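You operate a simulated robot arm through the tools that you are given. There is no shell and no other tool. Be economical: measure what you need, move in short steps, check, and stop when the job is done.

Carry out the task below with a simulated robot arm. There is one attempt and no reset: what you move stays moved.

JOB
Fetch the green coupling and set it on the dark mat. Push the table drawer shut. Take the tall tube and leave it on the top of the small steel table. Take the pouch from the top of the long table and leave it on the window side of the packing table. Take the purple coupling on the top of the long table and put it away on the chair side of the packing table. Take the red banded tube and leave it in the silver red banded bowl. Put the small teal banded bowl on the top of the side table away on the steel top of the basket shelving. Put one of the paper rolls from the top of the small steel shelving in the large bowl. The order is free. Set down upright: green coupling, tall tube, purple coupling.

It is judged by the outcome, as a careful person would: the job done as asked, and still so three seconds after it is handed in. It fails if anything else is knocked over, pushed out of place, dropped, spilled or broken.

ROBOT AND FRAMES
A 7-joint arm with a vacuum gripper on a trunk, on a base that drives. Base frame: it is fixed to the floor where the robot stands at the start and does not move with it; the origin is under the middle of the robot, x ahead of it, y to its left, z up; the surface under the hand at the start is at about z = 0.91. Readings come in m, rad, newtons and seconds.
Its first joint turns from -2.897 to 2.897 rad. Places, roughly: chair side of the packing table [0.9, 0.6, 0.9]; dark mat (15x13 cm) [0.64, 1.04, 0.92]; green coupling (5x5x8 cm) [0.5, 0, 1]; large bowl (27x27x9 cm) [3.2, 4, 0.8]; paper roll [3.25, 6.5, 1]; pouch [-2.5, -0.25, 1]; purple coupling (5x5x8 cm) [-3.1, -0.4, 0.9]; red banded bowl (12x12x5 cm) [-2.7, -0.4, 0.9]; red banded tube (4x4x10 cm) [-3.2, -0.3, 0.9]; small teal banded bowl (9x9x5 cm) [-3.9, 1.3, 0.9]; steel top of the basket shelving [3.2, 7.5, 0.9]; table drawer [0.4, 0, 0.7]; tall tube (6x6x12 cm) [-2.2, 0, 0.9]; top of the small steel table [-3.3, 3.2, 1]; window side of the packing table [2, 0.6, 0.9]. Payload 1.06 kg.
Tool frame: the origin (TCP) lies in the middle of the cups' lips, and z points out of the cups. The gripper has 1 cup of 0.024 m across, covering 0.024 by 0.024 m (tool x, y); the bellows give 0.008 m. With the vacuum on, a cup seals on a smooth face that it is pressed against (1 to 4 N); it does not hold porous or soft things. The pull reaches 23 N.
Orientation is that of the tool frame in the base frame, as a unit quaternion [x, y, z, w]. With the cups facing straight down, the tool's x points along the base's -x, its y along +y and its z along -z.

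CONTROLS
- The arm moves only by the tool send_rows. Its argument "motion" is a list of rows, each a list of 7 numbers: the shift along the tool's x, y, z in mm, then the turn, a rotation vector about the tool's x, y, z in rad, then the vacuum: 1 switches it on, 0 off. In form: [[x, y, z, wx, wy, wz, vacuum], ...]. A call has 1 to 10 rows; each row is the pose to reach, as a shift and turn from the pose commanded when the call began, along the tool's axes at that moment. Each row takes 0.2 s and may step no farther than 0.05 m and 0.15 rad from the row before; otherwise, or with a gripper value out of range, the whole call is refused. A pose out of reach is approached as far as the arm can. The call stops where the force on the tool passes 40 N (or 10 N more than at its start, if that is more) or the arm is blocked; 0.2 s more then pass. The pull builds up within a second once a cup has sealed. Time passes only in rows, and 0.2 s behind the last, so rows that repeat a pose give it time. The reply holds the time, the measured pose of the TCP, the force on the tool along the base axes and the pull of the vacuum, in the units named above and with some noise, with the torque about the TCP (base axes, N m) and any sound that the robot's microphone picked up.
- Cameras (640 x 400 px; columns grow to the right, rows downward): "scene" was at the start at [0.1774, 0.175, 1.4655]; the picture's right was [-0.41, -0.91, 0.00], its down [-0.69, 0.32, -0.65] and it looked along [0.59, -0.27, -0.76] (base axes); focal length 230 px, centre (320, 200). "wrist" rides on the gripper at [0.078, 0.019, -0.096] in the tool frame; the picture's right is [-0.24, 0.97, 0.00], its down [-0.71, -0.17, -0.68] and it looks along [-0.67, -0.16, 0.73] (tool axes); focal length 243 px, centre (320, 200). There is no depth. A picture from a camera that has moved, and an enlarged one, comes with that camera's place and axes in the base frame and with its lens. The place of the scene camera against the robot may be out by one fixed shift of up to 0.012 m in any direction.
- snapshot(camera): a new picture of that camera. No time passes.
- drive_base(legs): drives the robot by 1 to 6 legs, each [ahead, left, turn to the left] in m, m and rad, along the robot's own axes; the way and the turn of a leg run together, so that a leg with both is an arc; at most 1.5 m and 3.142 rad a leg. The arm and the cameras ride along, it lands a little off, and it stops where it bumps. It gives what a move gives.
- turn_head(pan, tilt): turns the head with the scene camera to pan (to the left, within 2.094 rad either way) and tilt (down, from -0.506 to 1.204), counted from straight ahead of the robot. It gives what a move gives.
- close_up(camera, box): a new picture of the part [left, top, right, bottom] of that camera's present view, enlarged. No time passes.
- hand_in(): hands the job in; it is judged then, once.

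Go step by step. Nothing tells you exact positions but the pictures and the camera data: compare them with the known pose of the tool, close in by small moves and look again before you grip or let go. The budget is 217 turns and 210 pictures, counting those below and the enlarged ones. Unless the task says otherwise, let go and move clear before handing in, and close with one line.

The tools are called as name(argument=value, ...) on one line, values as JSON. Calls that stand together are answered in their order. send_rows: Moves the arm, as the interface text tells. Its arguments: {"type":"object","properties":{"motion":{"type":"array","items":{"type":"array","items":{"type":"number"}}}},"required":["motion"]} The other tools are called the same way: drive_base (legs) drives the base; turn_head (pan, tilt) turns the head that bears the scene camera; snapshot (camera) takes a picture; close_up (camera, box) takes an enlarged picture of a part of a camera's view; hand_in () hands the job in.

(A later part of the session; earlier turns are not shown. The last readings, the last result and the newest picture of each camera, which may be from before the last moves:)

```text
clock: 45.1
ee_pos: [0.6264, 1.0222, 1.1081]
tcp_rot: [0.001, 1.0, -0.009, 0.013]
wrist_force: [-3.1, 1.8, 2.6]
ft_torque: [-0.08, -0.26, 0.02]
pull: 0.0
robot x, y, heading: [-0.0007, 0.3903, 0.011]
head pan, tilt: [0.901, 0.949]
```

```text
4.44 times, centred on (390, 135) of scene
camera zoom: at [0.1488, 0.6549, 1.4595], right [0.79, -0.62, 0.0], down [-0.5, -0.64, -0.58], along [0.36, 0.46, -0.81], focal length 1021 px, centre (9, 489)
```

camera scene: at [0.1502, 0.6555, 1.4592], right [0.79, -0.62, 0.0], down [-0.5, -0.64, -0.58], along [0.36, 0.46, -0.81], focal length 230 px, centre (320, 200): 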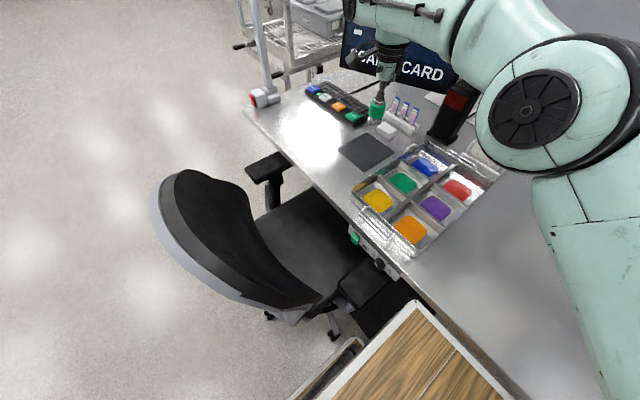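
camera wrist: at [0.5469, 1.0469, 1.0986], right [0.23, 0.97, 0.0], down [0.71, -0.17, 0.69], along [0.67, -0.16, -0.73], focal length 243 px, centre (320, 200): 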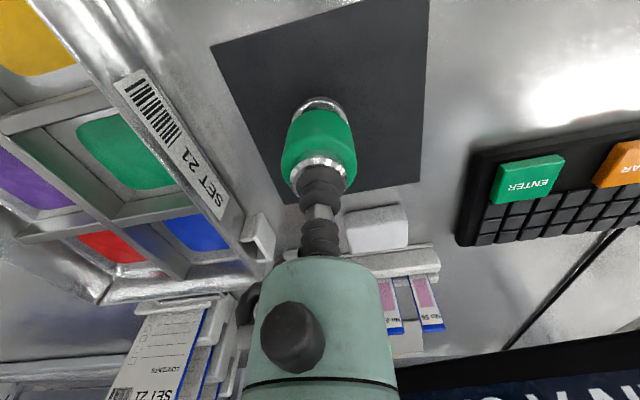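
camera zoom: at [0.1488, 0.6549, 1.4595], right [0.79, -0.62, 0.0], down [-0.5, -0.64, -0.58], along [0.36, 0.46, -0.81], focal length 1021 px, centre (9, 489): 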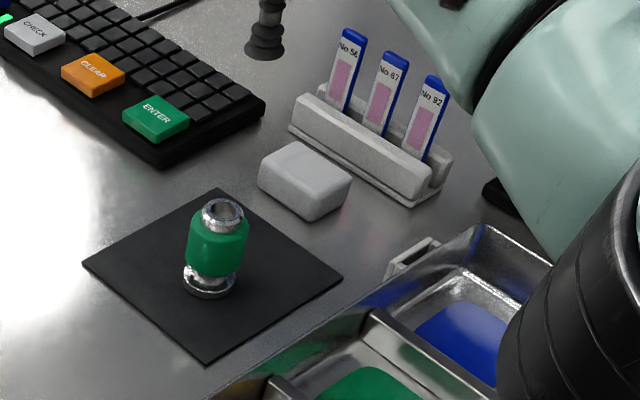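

The green coupling stands upright on the mat. Next is the drawer: I'll retract the arm and drive back-left of it for a look.

send_rows(motion=[[10, -30, -20, 0, 0, 0, 0], [20, -75, -30, 0, 0, 0, 0], [20, -120, -30, 0, 0, 0, 0], [20, -165, -30, 0, 0, 0, 0], [20, -210, -30, 0, 0, 0, 0], [20, -255, -30, 0, 0, 0, 0], [20, -300, -30, 0, 0, 0, 0], [20, -345, -30, 0, 0, 0, 0], [20, -390, -30, 0, 0, 0, 0], [20, -435, -30, 0, 0, 0, 0]])

send_rows(motion=[[0, -45, 0, 0, 0, 0, 0], [0, -90, 0, 0, 0, 0, 0], [0, -135, 0, 0, 0, 0, 0], [0, -180, 0, 0, 0, 0, 0], [0, -225, 0, 0, 0, 0, 0], [0, -270, 0, 0, 0, 0, 0], [0, -315, 0, 0, 0, 0, 0], [0, -360, 0, 0, 0, 0, 0]])

drive_base(legs=[[-0.35, -0.05, 0]])

turn_head(pan=-0.3, tilt=0.9)

snapshot(camera="scene")

snapshot(camera="wrist")

```text
clock: 47.3
ee_pos: [0.7291, 0.9183, 1.1711]
tcp_rot: [0.007, 1.0, -0.011, -0.009]
wrist_force: [-0.3, -0.4, -0.5]
ft_torque: [-0.02, -0.03, 0.02]
pull: 0.2
out of reach, approached as far as the arm can: row 1, 2, 3, 4, 5, 6, 7, 8, 9, 10
robot x, y, heading: [-0.0014, 0.3882, 0.007]
head pan, tilt: [0.901, 0.949]
```

```text
clock: 49.1
ee_pos: [0.7454, 0.5558, 1.1667]
tcp_rot: [-0.002, 1.0, -0.001, -0.001]
wrist_force: [0.2, 0.8, -0.6]
ft_torque: [-0.04, 0.0, 0.0]
pull: 0.1
robot x, y, heading: [-0.0039, 0.3879, 0.004]
head pan, tilt: [0.901, 0.949]
```

```text
clock: 51.4
ee_pos: [0.3994, 0.5114, 1.1668]
tcp_rot: [-0.006, 1.0, -0.001, -0.001]
wrist_force: [0.3, -0.7, 0.5]
ft_torque: [0.03, -0.02, 0.03]
pull: 0.1
robot x, y, heading: [-0.3446, 0.3431, 0.019]
head pan, tilt: [0.901, 0.949]
```

```text
clock: 52.8
ee_pos: [0.3988, 0.5095, 1.1667]
tcp_rot: [-0.006, 1.0, 0.0, -0.001]
wrist_force: [0.1, -0.3, -0.4]
ft_torque: [-0.05, 0.01, 0.02]
pull: 0.0
robot x, y, heading: [-0.3461, 0.3385, 0.018]
head pan, tilt: [-0.3, 0.901]
```

```text
168 pictures are left
camera scene: at [-0.1698, 0.5251, 1.4628], right [-0.28, -0.96, 0.0], down [-0.75, 0.22, -0.62], along [0.6, -0.17, -0.78], focal length 230 px, centre (320, 200)
```

scene: 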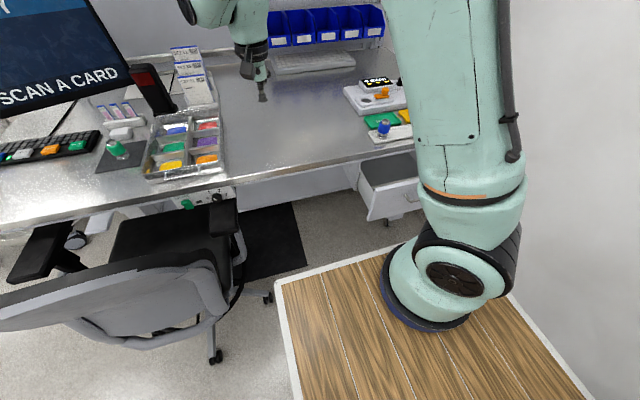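

```text
167 pictures are left
camera wrist: at [0.3202, 0.5291, 1.2643], right [0.22, 0.97, 0.0], down [0.71, -0.16, 0.69], along [0.67, -0.15, -0.73], focal length 243 px, centre (320, 200)
```

wrist: 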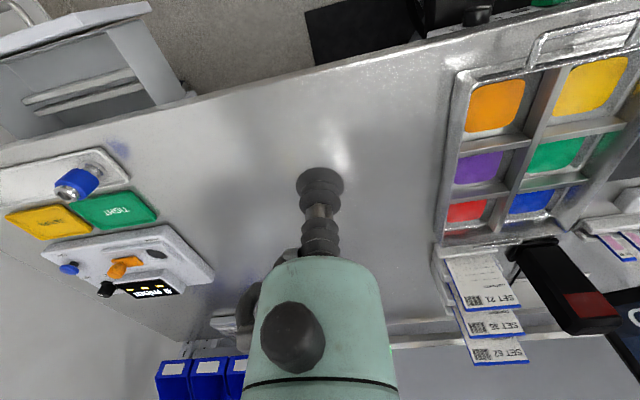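

The drawer is visible, partly behind the arm. I'll zoom in on it.

close_up(camera="scene", box=[330, 140, 440, 240])

close_up(camera="wrist", box=[0, 0, 200, 130])

```text
4.00 times, centred on (385, 190) of scene
camera zoom: at [-0.1698, 0.5251, 1.4628], right [-0.28, -0.96, 0.0], down [-0.75, 0.22, -0.62], along [0.6, -0.17, -0.78], focal length 919 px, centre (60, 240)
```

zoom: 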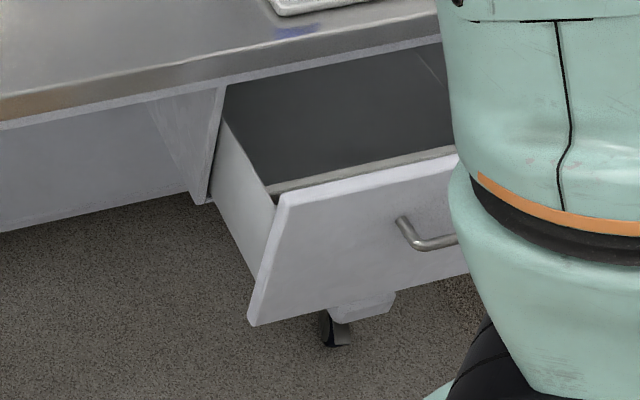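

```text
3.08 times, centred on (100, 65) of wrist
camera zoom: at [0.3202, 0.5291, 1.2643], right [0.22, 0.97, 0.0], down [0.71, -0.16, 0.69], along [0.67, -0.15, -0.73], focal length 746 px, centre (997, 615)
```

zoom: 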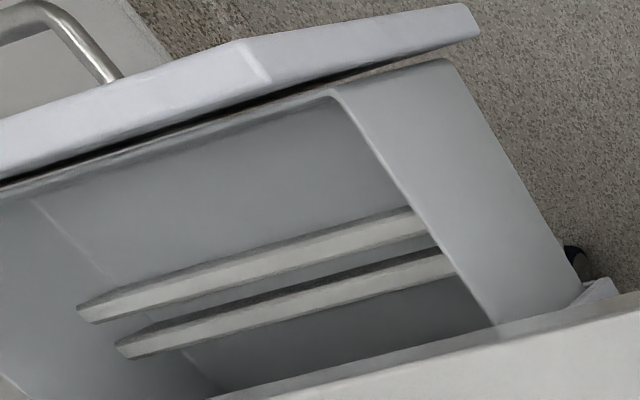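

Drawer front panel is at x≈0.29, top z≈0.85, left end y≈0.19. I'll back up 0.2 m, bring the tool in front of its left part and tilt it forward to push with the cup.

drive_base(legs=[[-0.2, 0, -0.018]])

send_rows(motion=[[0, -42, 0, 0, 0, 0, 0], [0, -84, 0, 0, 0, 0, 0], [0, -126, 0, 0, 0, 0, 0], [0, -168, 0, 0, 0, 0, 0], [0, -210, 0, 0, 0, 0, 0], [0, -252, 0, 0, 0, 0, 0], [0, -294, 0, 0, 0, 0, 0], [0, -336, 0, 0, 0, 0, 0], [0, -378, 0, 0, 0, 0, 0], [0, -400, 0, 0, 0, 0, 0]])

send_rows(motion=[[0, 0, 20, 0, -0.14, 0, 0], [0, 0, 50, 0, -0.28, 0, 0], [0, 0, 80, 0, -0.42, 0, 0], [0, 0, 110, 0, -0.56, 0, 0], [0, 0, 140, 0, -0.7, 0, 0], [0, 0, 170, 0, -0.84, 0, 0], [0, 0, 200, 0, -0.98, 0, 0], [0, 0, 220, 0, -1.1, 0, 0], [0, 0, 220, 0, -1.1, 0, 0]])

snapshot(camera="scene")

snapshot(camera="wrist")

```text
clock: 54.3
ee_pos: [0.2016, 0.4977, 1.1683]
tcp_rot: [0.002, 1.0, 0.0, 0.0]
wrist_force: [0.2, 0.1, 0.0]
ft_torque: [0.02, 0.0, 0.01]
pull: 0.1
robot x, y, heading: [-0.5439, 0.3373, 0.004]
head pan, tilt: [-0.3, 0.901]
```

```text
clock: 56.5
ee_pos: [0.199, 0.1004, 1.1669]
tcp_rot: [0.001, 1.0, 0.0, 0.0]
wrist_force: [0.6, -0.7, 0.7]
ft_torque: [-0.01, 0.02, 0.01]
pull: 0.0
robot x, y, heading: [-0.5435, 0.3355, 0.001]
head pan, tilt: [-0.3, 0.901]
```

```text
clock: 58.5
ee_pos: [0.2016, 0.0966, 0.9499]
tcp_rot: [0.001, 0.852, -0.001, 0.523]
wrist_force: [0.6, -0.3, -0.2]
ft_torque: [0.0, 0.0, -0.04]
pull: 0.0
robot x, y, heading: [-0.5461, 0.3389, -0.001]
head pan, tilt: [-0.3, 0.901]
```

```text
164 pictures are left
camera scene: at [-0.3665, 0.5205, 1.4628], right [-0.29, -0.96, 0.0], down [-0.75, 0.23, -0.62], along [0.59, -0.18, -0.78], focal length 230 px, centre (320, 200)
```

scene: 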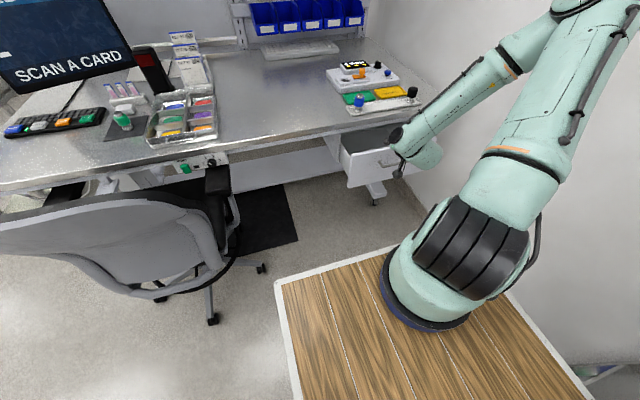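

```text
163 pictures are left
camera wrist: at [0.0807, 0.1164, 0.9243], right [0.11, 0.97, 0.21], down [-0.29, -0.17, 0.94], along [0.95, -0.16, 0.26], focal length 243 px, centre (320, 200)
```

wrist: 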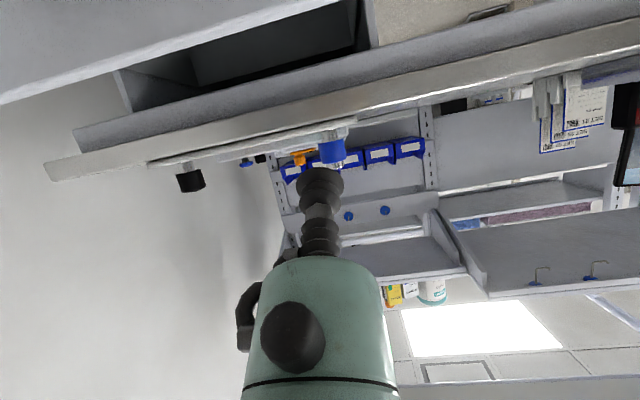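

Tilt achieved. I'll lower the tool to z≈0.78 at y≈0.135, left of the handle.

send_rows(motion=[[10, 35, 5, 0, 0, 0, 0], [45, 38, 23, 0, 0, 0, 0], [85, 38, 43, 0, 0, 0, 0], [125, 38, 63, 0, 0, 0, 0], [152, 38, 77, 0, 0, 0, 0], [152, 38, 77, 0, 0, 0, 0]])

close_up(camera="scene", box=[310, 100, 470, 220])

snapshot(camera="wrist")

```text
clock: 59.9
ee_pos: [0.2045, 0.1309, 0.7769]
tcp_rot: [0.0, 0.853, 0.0, 0.522]
wrist_force: [-0.6, 0.3, 0.0]
ft_torque: [0.02, -0.02, 0.02]
pull: 0.0
robot x, y, heading: [-0.5441, 0.3381, 0.007]
head pan, tilt: [-0.3, 0.901]
```

```text
3.33 times, centred on (390, 160) of scene
camera zoom: at [-0.3664, 0.5205, 1.4628], right [-0.29, -0.96, 0.0], down [-0.75, 0.23, -0.62], along [0.59, -0.18, -0.78], focal length 766 px, centre (87, 333)
```

zoom: 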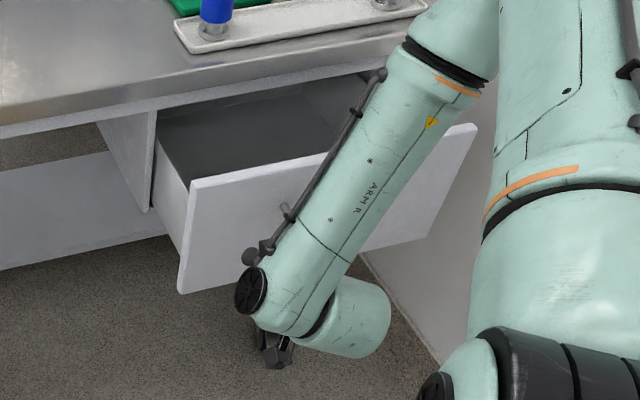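

```text
161 pictures are left
camera wrist: at [0.0825, 0.1521, 0.7525], right [0.11, 0.97, 0.21], down [-0.29, -0.17, 0.94], along [0.95, -0.16, 0.26], focal length 243 px, centre (320, 200)
```

wrist: 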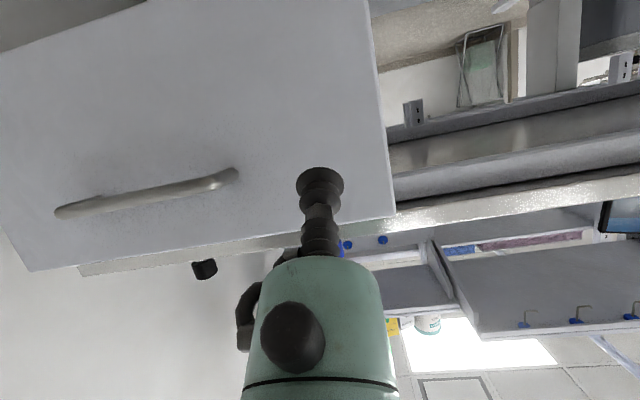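

The cup faces the panel left of the handle. I'll move forward to contact in steps, watching the forearm clearance.

send_rows(motion=[[-13.6, 0, 26.7, 0, 0, 0, 0], [-27, 0, 53.5, 0, 0, 0, 0], [-36, 0, 71, 0, 0, 0, 0], [-41, 0, 80, 0, 0, 0, 0], [-43, 0, 85, 0, 0, 0, 0]])

snapshot(camera="scene")

snapshot(camera="wrist")

```text
clock: 61.1
ee_pos: [0.297, 0.1353, 0.776]
tcp_rot: [0.001, 0.853, -0.002, 0.523]
wrist_force: [-2.4, -0.5, -0.3]
ft_torque: [-0.02, -0.05, 0.02]
pull: 0.0
robot x, y, heading: [-0.5442, 0.3351, 0.005]
head pan, tilt: [-0.3, 0.901]
```

```text
160 pictures are left
camera scene: at [-0.3665, 0.5204, 1.4628], right [-0.29, -0.96, 0.0], down [-0.75, 0.23, -0.62], along [0.59, -0.18, -0.78], focal length 230 px, centre (320, 200)
```

scene: 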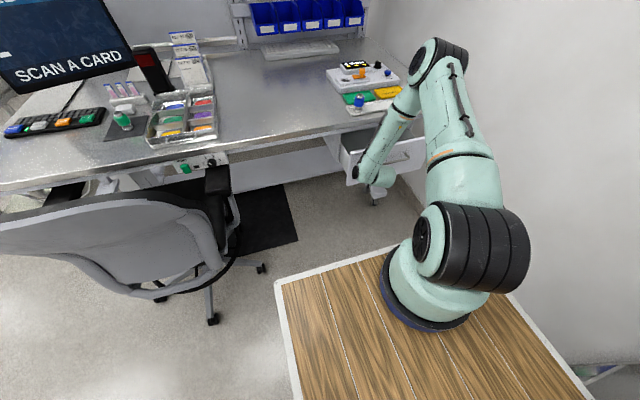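

```text
159 pictures are left
camera wrist: at [0.1756, 0.1559, 0.7507], right [0.11, 0.97, 0.21], down [-0.29, -0.17, 0.94], along [0.95, -0.16, 0.26], focal length 243 px, centre (320, 200)
```

wrist: 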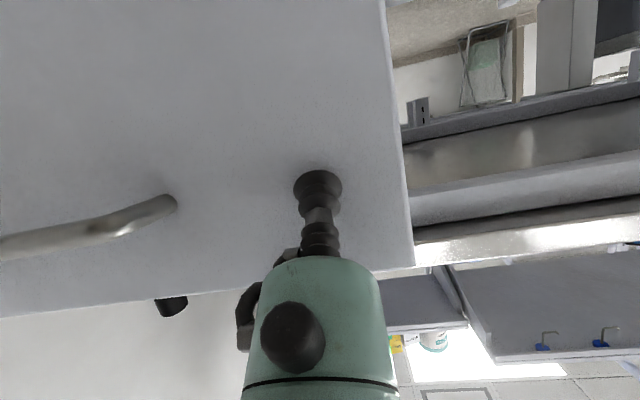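

Contact with the panel at x≈0.297. I'll push forward in small steps.

send_rows(motion=[[-5, 0, 9, 0, 0, 0, 0], [-9, 0, 18, 0, 0, 0, 0], [-14, 0, 27, 0, 0, 0, 0], [-18, 0, 36, 0, 0, 0, 0], [-23, 0, 45, 0, 0, 0, 0]])

close_up(camera="scene", box=[310, 30, 490, 220])

```text
clock: 62.3
ee_pos: [0.3477, 0.1336, 0.7757]
tcp_rot: [0.001, 0.853, -0.001, 0.522]
wrist_force: [-1.2, 0.3, -0.3]
ft_torque: [0.0, -0.02, 0.02]
pull: 0.0
robot x, y, heading: [-0.5464, 0.3361, -0.003]
head pan, tilt: [-0.3, 0.901]
```

```text
2.11 times, centred on (400, 125) of scene
camera zoom: at [-0.3664, 0.5205, 1.4628], right [-0.29, -0.96, 0.0], down [-0.75, 0.23, -0.62], along [0.59, -0.18, -0.78], focal length 484 px, centre (152, 358)
```

zoom: 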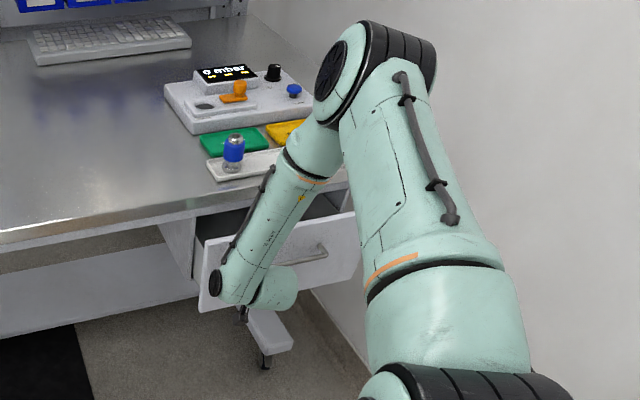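

It slides easily. I'll continue another 45 mm while watching force and clearance.

send_rows(motion=[[-5, 0, 9, 0, 0, 0, 0], [-9, 0, 18, 0, 0, 0, 0], [-14, 0, 27, 0, 0, 0, 0], [-16, 0, 31, 0, 0, 0, 0]])

close_up(camera="scene", box=[310, 30, 490, 220])

snapshot(camera="wrist")

```text
clock: 63.3
ee_pos: [0.3829, 0.1347, 0.7771]
tcp_rot: [0.001, 0.852, -0.001, 0.523]
wrist_force: [-2.9, 0.2, 0.3]
ft_torque: [0.03, -0.01, -0.01]
pull: 0.1
robot x, y, heading: [-0.5493, 0.3403, 0.003]
head pan, tilt: [-0.3, 0.901]
```

```text
2.11 times, centred on (400, 125) of scene
camera zoom: at [-0.3665, 0.5205, 1.4628], right [-0.29, -0.96, 0.0], down [-0.75, 0.23, -0.62], along [0.59, -0.18, -0.78], focal length 484 px, centre (152, 358)
```

zoom: 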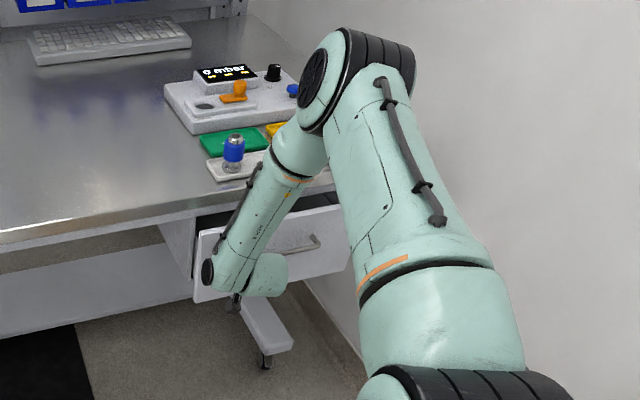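

```text
156 pictures are left
camera wrist: at [0.2613, 0.1536, 0.7513], right [0.11, 0.97, 0.21], down [-0.29, -0.17, 0.94], along [0.95, -0.16, 0.26], focal length 243 px, centre (320, 200)
```

wrist: 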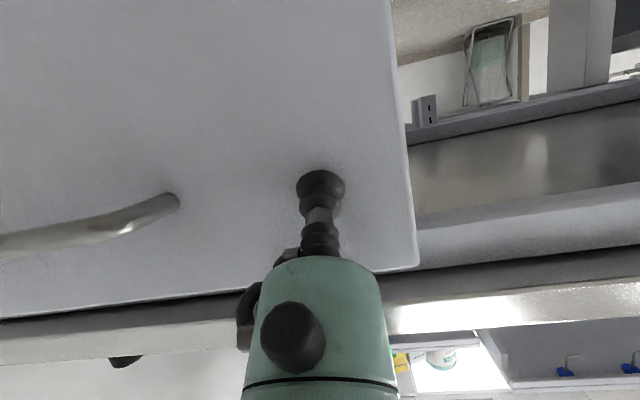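

Geometry says the elbow stays well off the table. I'll continue pushing until the force rises.

send_rows(motion=[[-4, 0, 8, 0, 0, 0, 0], [-8, 0, 16, 0, 0, 0, 0], [-12, 0, 24, 0, 0, 0, 0], [-16, 0, 32, 0, 0, 0, 0], [-18, 0, 36, 0, 0, 0, 0]])

close_up(camera="scene", box=[310, 30, 490, 220])

snapshot(camera="wrist")

```text
clock: 64.5
ee_pos: [0.4225, 0.1352, 0.7754]
tcp_rot: [0.001, 0.853, -0.001, 0.522]
wrist_force: [-3.3, -0.4, -0.6]
ft_torque: [0.04, -0.02, 0.01]
pull: 0.0
robot x, y, heading: [-0.5416, 0.3356, -0.001]
head pan, tilt: [-0.3, 0.901]
```

```text
2.11 times, centred on (400, 125) of scene
camera zoom: at [-0.3664, 0.5205, 1.4628], right [-0.29, -0.96, 0.0], down [-0.75, 0.23, -0.62], along [0.59, -0.18, -0.78], focal length 484 px, centre (152, 358)
```

zoom: 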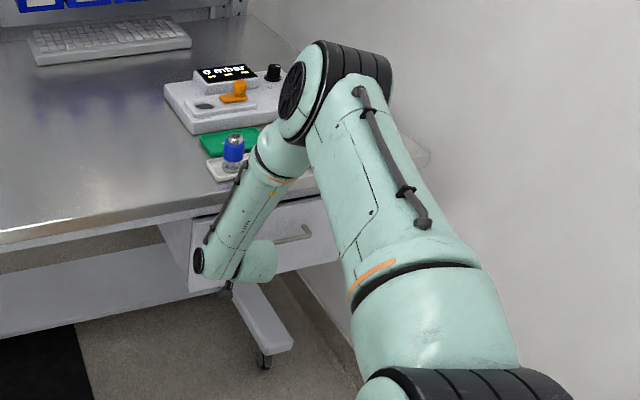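

```text
154 pictures are left
camera wrist: at [0.3008, 0.1545, 0.7511], right [0.11, 0.97, 0.21], down [-0.29, -0.17, 0.94], along [0.95, -0.16, 0.26], focal length 243 px, centre (320, 200)
```

wrist: 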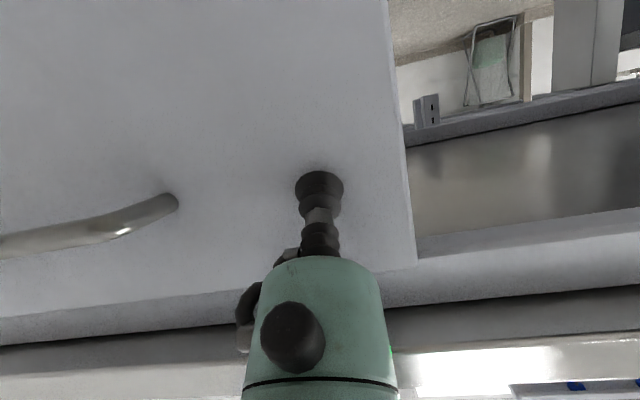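

Nearly flush. I'll push on until it stops.

send_rows(motion=[[-3, 0, 5, 0, 0, 0, 0], [-5, 0, 10, 0, 0, 0, 0], [-8, 0, 15, 0, 0, 0, 0], [-10, 0, 20, 0, 0, 0, 0], [-12, 0, 24, 0, 0, 0, 0]])

snapshot(camera="wrist")

```text
clock: 65.7
ee_pos: [0.4423, 0.1341, 0.7713]
tcp_rot: [0.001, 0.856, 0.0, 0.517]
wrist_force: [-10.5, 1.7, -0.2]
ft_torque: [-0.06, -0.17, -0.03]
pull: 0.0
robot x, y, heading: [-0.5437, 0.3346, 0.006]
head pan, tilt: [-0.3, 0.901]
stopped in row 5: the force on the tool passed its limit at 45 N (the readings are from after the stop); the commanded pose is now the measured one
```

```text
153 pictures are left
camera wrist: at [0.32, 0.1542, 0.748], right [0.11, 0.97, 0.21], down [-0.28, -0.17, 0.95], along [0.95, -0.17, 0.25], focal length 243 px, centre (320, 200)
```

wrist: 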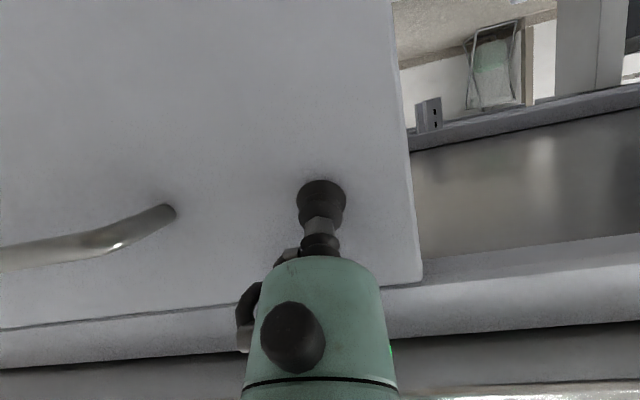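

The drawer reached its stop. I'll back off and then look to confirm it's shut.

send_rows(motion=[[18, 0, -40, 0, 0, 0, 0], [38, 0, -80, 0, 0, 0, 0], [58, 0, -120, 0, 0, 0, 0], [80, 0, -160, 0, 0, 0, 0], [100, 0, -200, 0, 0, 0, 0], [65, 0, -220, 0, 0, 0, 0], [20, 0, -240, 0, 0, 0, 0], [-25, 0, -262, 0, 0, 0, 0], [-68, 0, -284, 0, 0, 0, 0]])

send_rows(motion=[[-30, 0, -15, 0, 0.14, 0, 0], [-60, 0, -30, 0, 0.28, 0, 0], [-90, 0, -45, 0, 0.42, 0, 0], [-120, 0, -60, 0, 0.56, 0, 0], [-150, 0, -75, 0, 0.7, 0, 0], [-160, 0, -80, 0, 0.84, 0, 0], [-160, 0, -80, 0, 0.98, 0, 0], [-160, 0, -80, 0, 1.1, 0, 0], [-160, 0, -80, 0, 1.1, 0, 0]])

turn_head(pan=-0.3, tilt=0.7)

snapshot(camera="scene")

```text
clock: 67.7
ee_pos: [0.2207, 0.1364, 0.9662]
tcp_rot: [0.002, 0.856, -0.001, 0.518]
wrist_force: [-0.2, 0.1, -0.4]
ft_torque: [0.0, -0.04, -0.03]
pull: 0.1
robot x, y, heading: [-0.5451, 0.3335, -0.001]
head pan, tilt: [-0.3, 0.901]
```

```text
clock: 69.7
ee_pos: [0.226, 0.1342, 1.1423]
tcp_rot: [0.002, 1.0, 0.001, -0.006]
wrist_force: [-0.3, 0.2, -0.2]
ft_torque: [0.0, 0.03, 0.02]
pull: 0.0
robot x, y, heading: [-0.5425, 0.3333, 0.003]
head pan, tilt: [-0.3, 0.901]
```

```text
clock: 70.4
ee_pos: [0.2265, 0.1333, 1.1432]
tcp_rot: [0.001, 1.0, 0.0, -0.005]
wrist_force: [-0.1, 0.6, -0.3]
ft_torque: [-0.02, 0.01, -0.01]
pull: 0.0
robot x, y, heading: [-0.5468, 0.3359, 0.004]
head pan, tilt: [-0.3, 0.7]
```

```text
152 pictures are left
camera scene: at [-0.3577, 0.5177, 1.4789], right [-0.29, -0.96, 0.0], down [-0.62, 0.19, -0.76], along [0.73, -0.23, -0.64], focal length 230 px, centre (320, 200)
```

scene: 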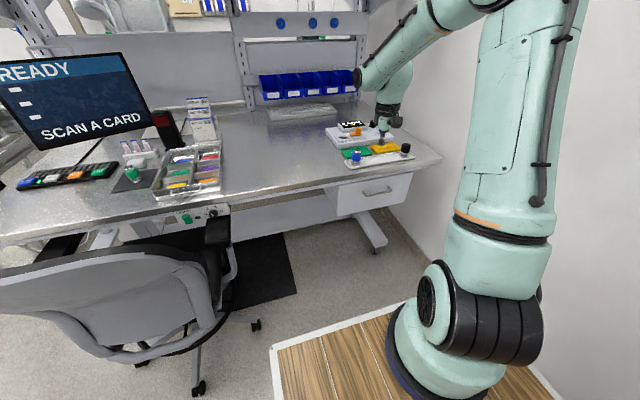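

The drawer is shut. Now to the long table behind me: I'll back out to open floor and turn around to face it.

drive_base(legs=[[-0.6, 0.55, 0], [0, 0, 1.57], [0, 0, 1.57]])

turn_head(pan=0.4, tilt=0.4)

snapshot(camera="scene")

turn_head(pan=-0.5, tilt=0.35)

snapshot(camera="scene")

```text
clock: 82.4
ee_pos: [-1.9269, 1.0433, 1.1428]
tcp_rot: [1.0, 0.008, 0.006, 0.0]
wrist_force: [1.2, 0.8, -0.4]
ft_torque: [-0.01, 0.01, -0.01]
pull: 0.1
robot x, y, heading: [-1.149, 0.8576, -3.122]
head pan, tilt: [-0.3, 0.7]
```

```text
clock: 83.4
ee_pos: [-1.9269, 1.0426, 1.143]
tcp_rot: [1.0, 0.009, 0.006, -0.001]
wrist_force: [-0.1, 0.5, -0.1]
ft_torque: [0.03, -0.02, -0.03]
pull: 0.0
robot x, y, heading: [-1.1516, 0.8551, -3.119]
head pan, tilt: [0.4, 0.4]
```

```text
151 pictures are left
camera scene: at [-1.3247, 0.6036, 1.5058], right [-0.41, 0.91, 0.0], down [0.36, 0.16, -0.92], along [-0.84, -0.38, -0.39], focal length 230 px, centre (320, 200)
```

scene: 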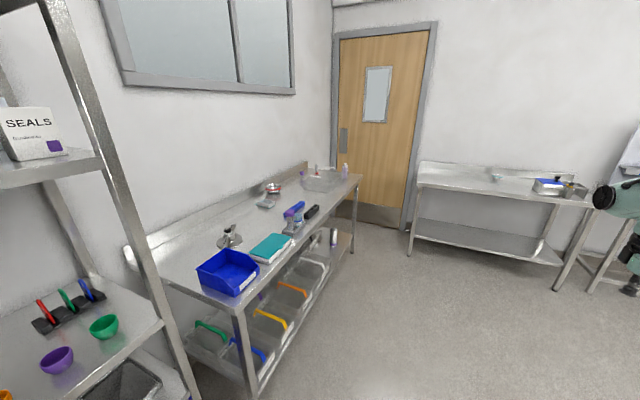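

```text
clock: 84.6
ee_pos: [-1.9275, 1.042, 1.1425]
tcp_rot: [1.0, 0.009, 0.006, 0.0]
wrist_force: [0.5, -1.2, -0.5]
ft_torque: [0.01, 0.02, -0.02]
pull: 0.0
robot x, y, heading: [-1.1505, 0.8571, -3.115]
head pan, tilt: [-0.499, 0.351]
```

```text
150 pictures are left
camera scene: at [-1.3229, 0.6842, 1.5104], right [0.46, 0.89, 0.0], down [0.31, -0.16, -0.94], along [-0.83, 0.43, -0.34], focal length 230 px, centre (320, 200)
```

scene: 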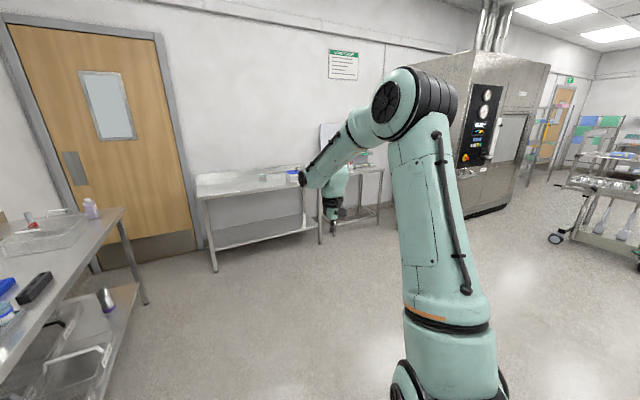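

turn_head(pan=0.4, tilt=0.4)

close_up(camera="scene", box=[180, 140, 370, 300])

close_up(camera="scene", box=[400, 140, 620, 280])

```text
clock: 85.8
ee_pos: [-1.9263, 1.0413, 1.1428]
tcp_rot: [1.0, 0.009, 0.007, -0.001]
wrist_force: [0.6, -0.7, -0.1]
ft_torque: [0.0, 0.01, 0.0]
pull: 0.0
robot x, y, heading: [-1.1528, 0.8571, -3.119]
head pan, tilt: [0.4, 0.4]
```

```text
2.50 times, centred on (275, 220) of scene
camera zoom: at [-1.3247, 0.6036, 1.5058], right [-0.41, 0.91, 0.0], down [0.36, 0.16, -0.92], along [-0.84, -0.38, -0.39], focal length 574 px, centre (432, 150)
```

zoom: 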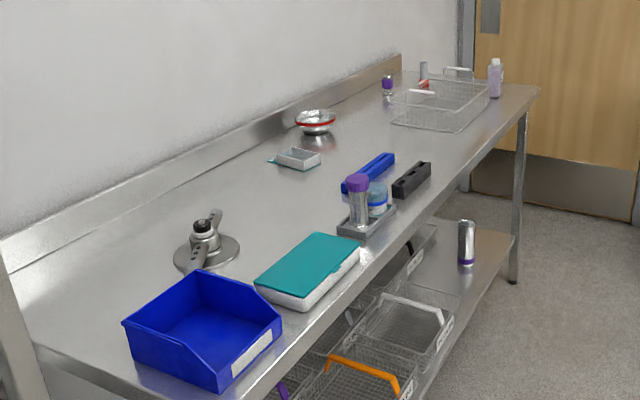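

```text
2.86 times, centred on (510, 210) of scene
camera zoom: at [-1.3247, 0.6036, 1.5058], right [-0.41, 0.91, 0.0], down [0.36, 0.16, -0.92], along [-0.84, -0.38, -0.39], focal length 656 px, centre (-223, 171)
```

zoom: 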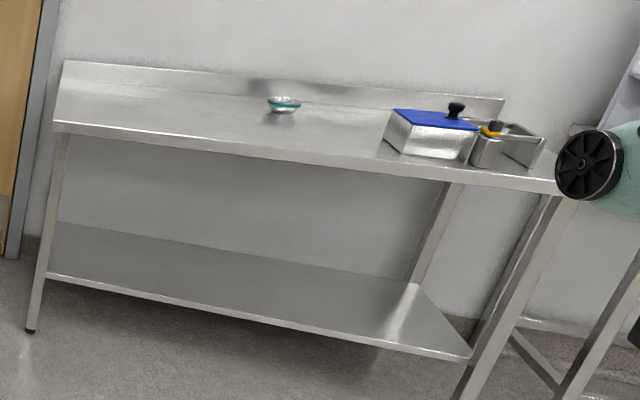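

The long table's front edge is at y≈0.13, running from x≈-1.7 to -3.3, with all the named items on it. I'll retract the hand, drive along, and turn to face the table near the red banded tube and bowl.

send_rows(motion=[[40, 0, -20, 0, 0, 0, 0], [80, 0, -40, 0, 0, 0, 0], [120, 0, -60, 0, 0, 0, 0], [150, 0, -80, 0, 0, 0, 0]])

drive_base(legs=[[1.0, -0.1, 0], [0, 0, 1.57], [0, -0.75, 0]])

turn_head(pan=-0.2, tilt=0.7)

snapshot(camera="scene")

```text
clock: 86.8
ee_pos: [-1.7787, 1.0428, 1.2249]
tcp_rot: [1.0, 0.009, 0.007, 0.0]
wrist_force: [-0.2, 0.4, -0.9]
ft_torque: [-0.06, -0.04, -0.02]
pull: 0.0
robot x, y, heading: [-1.148, 0.8578, -3.118]
head pan, tilt: [0.4, 0.4]
```

```text
clock: 99.6
ee_pos: [-3.0761, 0.2373, 1.2257]
tcp_rot: [0.681, 0.732, 0.004, -0.005]
wrist_force: [0.2, -0.5, 0.6]
ft_torque: [0.0, 0.02, -0.01]
pull: 0.1
robot x, y, heading: [-2.9227, 0.8759, -1.495]
head pan, tilt: [0.4, 0.4]
```

```text
clock: 100.6
ee_pos: [-3.0755, 0.2379, 1.2272]
tcp_rot: [0.681, 0.732, 0.004, -0.004]
wrist_force: [-0.1, 0.1, 0.8]
ft_torque: [0.01, 0.02, 0.02]
pull: 0.2
robot x, y, heading: [-2.9297, 0.8734, -1.492]
head pan, tilt: [-0.201, 0.7]
```

```text
147 pictures are left
camera scene: at [-2.711, 0.7035, 1.479], right [-0.99, 0.12, 0.0], down [0.08, 0.64, -0.77], along [-0.09, -0.76, -0.64], focal length 230 px, centre (320, 200)
```

scene: 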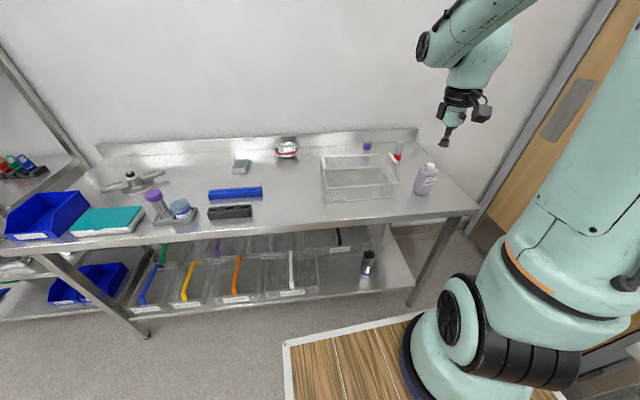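

I see the red banded tube near (-3.2, -0.26), the purple coupling near (-3.07, -0.32) and the red banded bowl near (-2.67, -0.36). I'll square up and close in on the table.

drive_base(legs=[[0, 0, -0.078], [0.33, 0.05, 0]])

snapshot(camera="scene")

snapshot(camera="wrist")

```text
clock: 103.3
ee_pos: [-3.0754, -0.0796, 1.225]
tcp_rot: [0.709, 0.705, 0.004, -0.004]
wrist_force: [-0.6, -0.1, 0.8]
ft_torque: [0.02, -0.01, -0.07]
pull: 0.0
robot x, y, heading: [-2.8731, 0.5438, -1.569]
head pan, tilt: [-0.201, 0.7]
```

```text
146 pictures are left
camera scene: at [-2.6742, 0.3568, 1.479], right [-0.98, 0.2, 0.0], down [0.13, 0.63, -0.76], along [-0.15, -0.75, -0.64], focal length 230 px, centre (320, 200)
```

scene: 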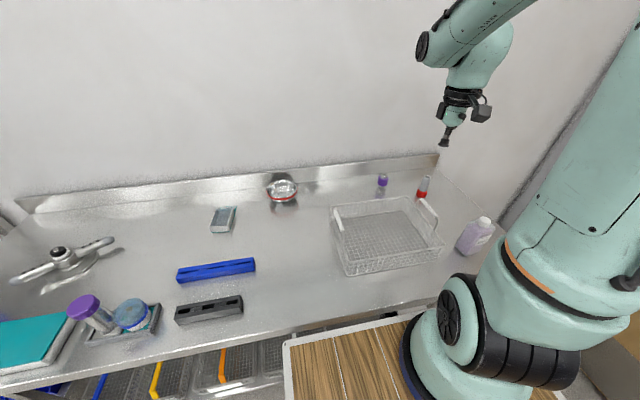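

```text
145 pictures are left
camera wrist: at [-3.0547, -0.0029, 1.3231], right [0.97, -0.24, 0.0], down [-0.18, -0.72, 0.68], along [-0.16, -0.66, -0.74], focal length 243 px, centre (320, 200)
```

wrist: 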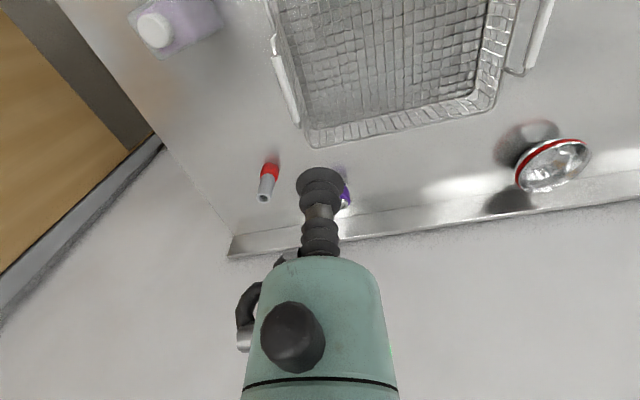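

close_up(camera="wrist", box=[220, 130, 400, 240])

close_up(camera="scene", box=[320, 150, 460, 240])

close_up(camera="scene", box=[190, 160, 330, 250])

```text
3.56 times, centred on (310, 185) of wrist
camera zoom: at [-3.0547, -0.0029, 1.3231], right [0.97, -0.24, 0.0], down [-0.18, -0.72, 0.68], along [-0.16, -0.66, -0.74], focal length 863 px, centre (356, 253)
```

zoom: 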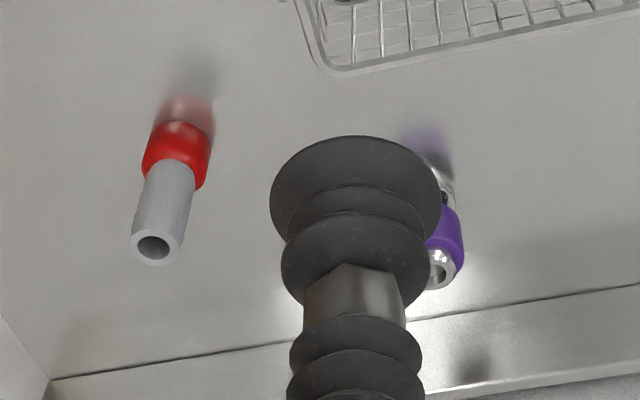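

```text
4.44 times, centred on (390, 195) of scene
camera zoom: at [-2.6742, 0.3568, 1.479], right [-0.98, 0.2, 0.0], down [0.13, 0.63, -0.76], along [-0.15, -0.75, -0.64], focal length 1021 px, centre (9, 222)
```

zoom: 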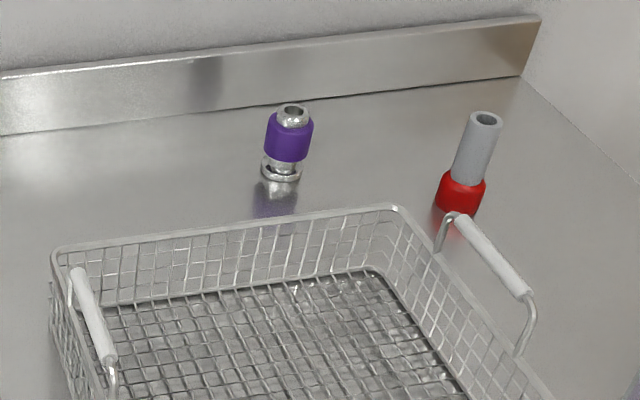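

```text
4.44 times, centred on (260, 205) of scene
camera zoom: at [-2.6742, 0.3568, 1.479], right [-0.98, 0.2, 0.0], down [0.13, 0.63, -0.76], along [-0.15, -0.75, -0.64], focal length 1021 px, centre (587, 178)
```

zoom: 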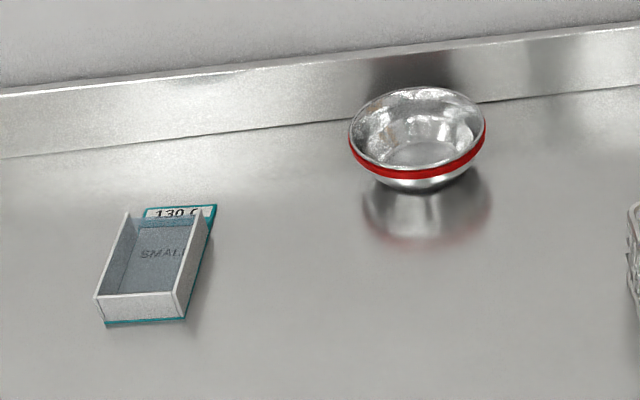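

The red tube has a hollow top roughly 27 mm across. I'll move above it and refine.

send_rows(motion=[[-30, -24, 10, 0, -0.011, 0, 0], [-60, -48, 30, 0, -0.011, 0, 0], [-90, -72, 50, 0, -0.011, 0, 0], [-120, -96, 70, 0, -0.011, 0, 0], [-150, -120, 90, 0, -0.011, 0, 0], [-182, -145, 110, 0, -0.011, 0, 0], [-182, -145, 145, 0, -0.011, 0, 0], [-182, -145, 165, 0, -0.011, 0, 0], [-182, -145, 165, 0, -0.011, 0, 0]])

close_up(camera="wrist", box=[230, 80, 410, 200])

close_up(camera="scene", box=[360, 130, 480, 220])

```text
clock: 105.3
ee_pos: [-3.2206, -0.2574, 1.057]
tcp_rot: [0.709, 0.705, 0.0, -0.001]
wrist_force: [-1.1, 0.1, -0.3]
ft_torque: [0.0, 0.01, -0.01]
pull: 0.1
robot x, y, heading: [-2.8762, 0.5418, -1.571]
head pan, tilt: [-0.201, 0.7]
```

```text
3.33 times, centred on (320, 140) of wrist
camera zoom: at [-3.2014, -0.1791, 1.1537], right [0.97, -0.24, 0.0], down [-0.18, -0.71, 0.68], along [-0.16, -0.66, -0.73], focal length 809 px, centre (320, 400)
```

zoom: 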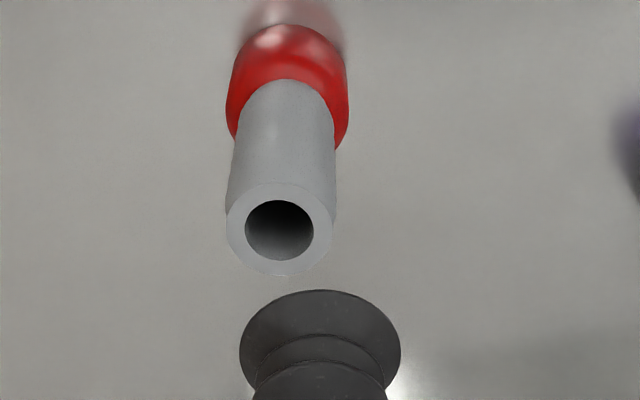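

```text
4.44 times, centred on (420, 175) of scene
camera zoom: at [-2.6742, 0.3569, 1.479], right [-0.98, 0.2, 0.0], down [0.13, 0.63, -0.76], along [-0.15, -0.75, -0.64], focal length 1021 px, centre (-124, 311)
```

zoom: 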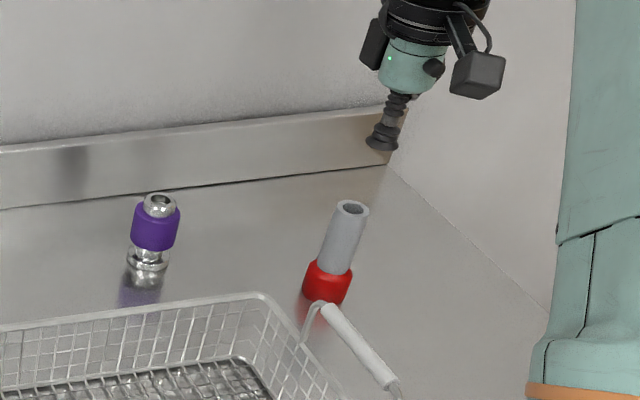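

Refining: the tube top looks to be near (-3.234, -0.277). I'll shift and descend a little, then check.

send_rows(motion=[[-19, -14, 8, 0, 0, 0, 0], [-19, -14, 22, 0, 0, 0, 0], [-19, -14, 22, 0, 0, 0, 0]])

close_up(camera="wrist", box=[230, 80, 410, 200])

close_up(camera="scene", box=[390, 150, 460, 210])

```text
clock: 106.1
ee_pos: [-3.2344, -0.2761, 1.0366]
tcp_rot: [0.709, 0.705, 0.0, -0.001]
wrist_force: [0.0, 0.0, -0.3]
ft_torque: [0.04, 0.0, 0.01]
pull: 0.1
robot x, y, heading: [-2.8744, 0.5416, -1.573]
head pan, tilt: [-0.201, 0.7]
```

```text
3.33 times, centred on (320, 140) of wrist
camera zoom: at [-3.2147, -0.1992, 1.1339], right [0.97, -0.24, 0.0], down [-0.18, -0.71, 0.68], along [-0.16, -0.66, -0.73], focal length 809 px, centre (320, 400)
```

zoom: 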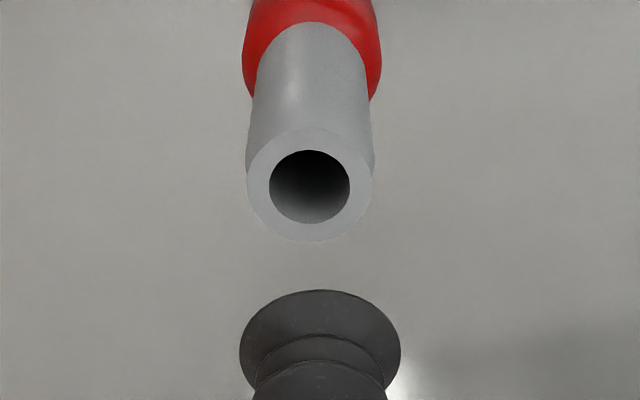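

```text
6.67 times, centred on (425, 180) of scene
camera zoom: at [-2.6742, 0.3568, 1.479], right [-0.98, 0.2, 0.0], down [0.13, 0.63, -0.76], along [-0.15, -0.75, -0.64], focal length 1532 px, centre (-380, 333)
```

zoom: 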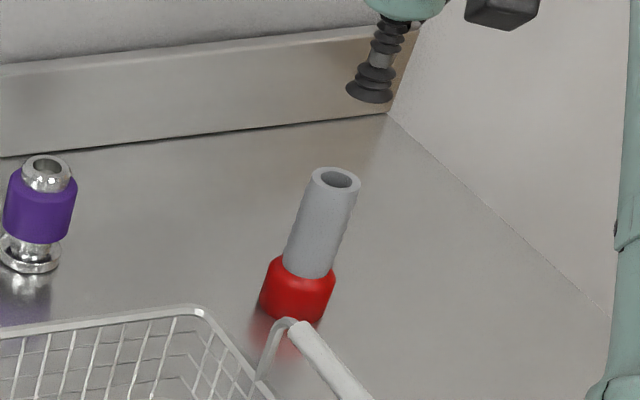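

Top is at (-3.237, -0.283, 0.971), with a 28 mm ring and an 18 mm hole. I'll descend to 14 mm above and verify the centring.

send_rows(motion=[[-7, -2.5, 25, 0, 0, 0, 0], [-7, -2.5, 51, 0, 0, 0, 0], [-7, -2.5, 51, 0, 0, 0, 0]])

close_up(camera="wrist", box=[230, 80, 410, 200])

```text
clock: 106.9
ee_pos: [-3.2356, -0.2853, 0.9845]
tcp_rot: [0.709, 0.705, 0.001, -0.001]
wrist_force: [-0.1, 0.3, 0.0]
ft_torque: [0.0, -0.04, -0.03]
pull: 0.1
robot x, y, heading: [-2.8752, 0.5449, -1.571]
head pan, tilt: [-0.201, 0.7]
```

```text
3.33 times, centred on (320, 140) of wrist
camera zoom: at [-3.2169, -0.2068, 1.0817], right [0.97, -0.24, 0.0], down [-0.18, -0.71, 0.68], along [-0.16, -0.66, -0.73], focal length 809 px, centre (320, 400)
```

zoom: 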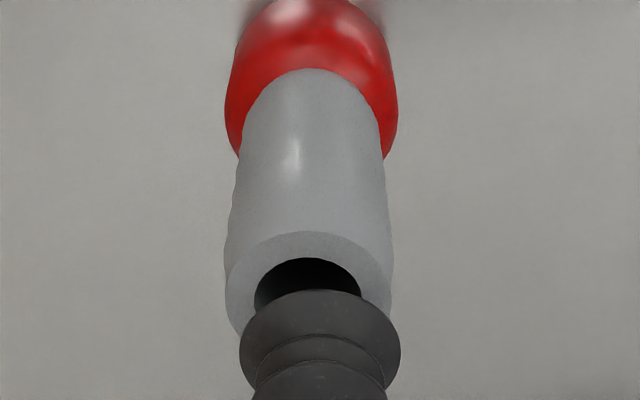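

It needs a 2 mm correction in x, then I'll press with the vacuum on.

send_rows(motion=[[0.5, -2, 4, 0, 0, 0, 1], [0.5, -2, 10, 0, 0, 0, 1], [0.5, -2, 14, 0, 0, 0, 1], [0.5, -2, 16, 0, 0, 0, 1], [0.5, -2, 16, 0, 0, 0, 1], [0.5, -2, 16, 0, 0, 0, 1]])

```text
clock: 108.3
ee_pos: [-3.2376, -0.2841, 0.9699]
tcp_rot: [0.709, 0.705, -0.001, 0.0]
wrist_force: [3.1, -1.3, 14.7]
ft_torque: [0.02, -0.04, 0.0]
pull: 22.4
robot x, y, heading: [-2.8741, 0.5443, -1.57]
head pan, tilt: [-0.201, 0.7]
```

Sealed on the tube. I'll lift and carry it above the red banded bowl at about (-2.671, -0.383).

send_rows(motion=[[0, 0, -10, 0, 0, 0, 1], [0, 0, -50, 0, 0, 0, 1], [0, 0, -95, 0, 0, 0, 1], [0, 0, -140, 0, 0, 0, 1], [0, 0, -170, 0, 0, 0, 1], [0, 0, -170, 0, 0, 0, 1]])

send_rows(motion=[[-5, 45, 0, 0, 0, 0, 1], [-10, 90, 0, 0, 0, 0, 1], [-15, 135, 0, 0, 0, 0, 1], [-20, 180, 0, 0, 0, 0, 1], [-25, 225, 0, 0, 0, 0, 1], [-30, 270, 0, 0, 0, 0, 1], [-35, 315, 0, 0, 0, 0, 1], [-40, 360, 0, 0, 0, 0, 1], [-45, 405, 0, 0, 0, 0, 1], [-50, 430, 0, 0, 0, 0, 1]])

send_rows(motion=[[-12, 40, 0, 0, 0, 0, 1], [-24, 80, 0, 0, 0, 0, 1], [-36, 110, 0, 0, 0, 0, 1], [-48, 137, 0, 0, 0, 0, 1], [-49, 137, 0, 0, 0, 0, 1]])

snapshot(camera="wrist")

snapshot(camera="scene")

```text
clock: 109.7
ee_pos: [-3.2394, -0.2846, 1.1408]
tcp_rot: [0.709, 0.705, -0.001, -0.001]
wrist_force: [0.6, 0.1, 0.1]
ft_torque: [0.02, 0.03, 0.03]
pull: 23.2
robot x, y, heading: [-2.8733, 0.5426, -1.572]
head pan, tilt: [-0.201, 0.7]
```

```text
clock: 111.9
ee_pos: [-2.808, -0.3356, 1.1395]
tcp_rot: [0.71, 0.704, 0.0, -0.001]
wrist_force: [-0.7, -0.5, 0.1]
ft_torque: [0.01, -0.05, 0.0]
pull: 22.6
robot x, y, heading: [-2.8723, 0.5425, -1.57]
head pan, tilt: [-0.201, 0.7]
```

```text
clock: 113.1
ee_pos: [-2.6723, -0.3855, 1.1402]
tcp_rot: [0.709, 0.705, 0.001, 0.0]
wrist_force: [0.5, 0.2, -0.8]
ft_torque: [-0.02, 0.01, 0.0]
pull: 22.8
robot x, y, heading: [-2.8775, 0.5448, -1.57]
head pan, tilt: [-0.201, 0.7]
```

```text
136 pictures are left
camera wrist: at [-2.6535, -0.3073, 1.237], right [0.97, -0.24, 0.0], down [-0.18, -0.71, 0.68], along [-0.16, -0.66, -0.73], focal length 243 px, centre (320, 200)
```

wrist: 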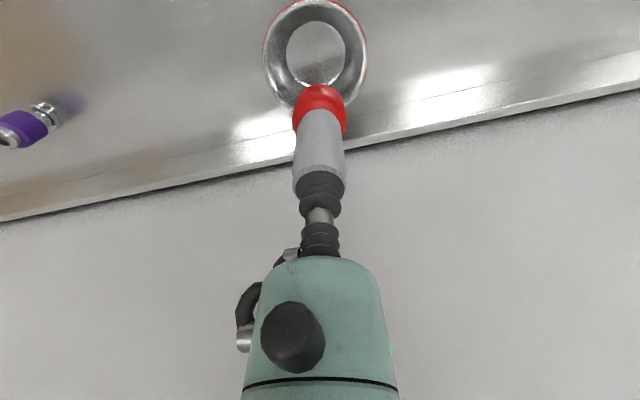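

```text
135 pictures are left
camera scene: at [-2.6742, 0.3569, 1.479], right [-0.98, 0.2, 0.0], down [0.13, 0.63, -0.76], along [-0.15, -0.75, -0.64], focal length 230 px, centre (320, 200)
```

scene: 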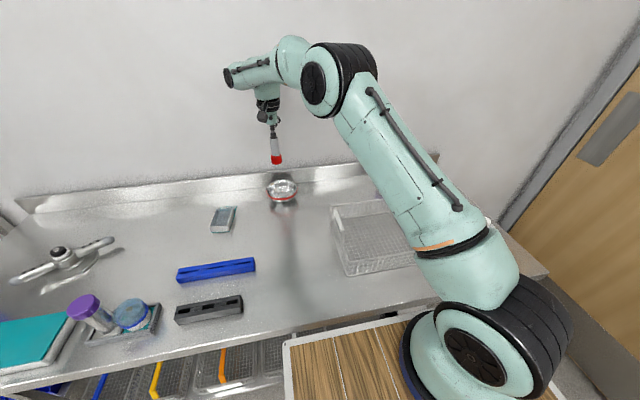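

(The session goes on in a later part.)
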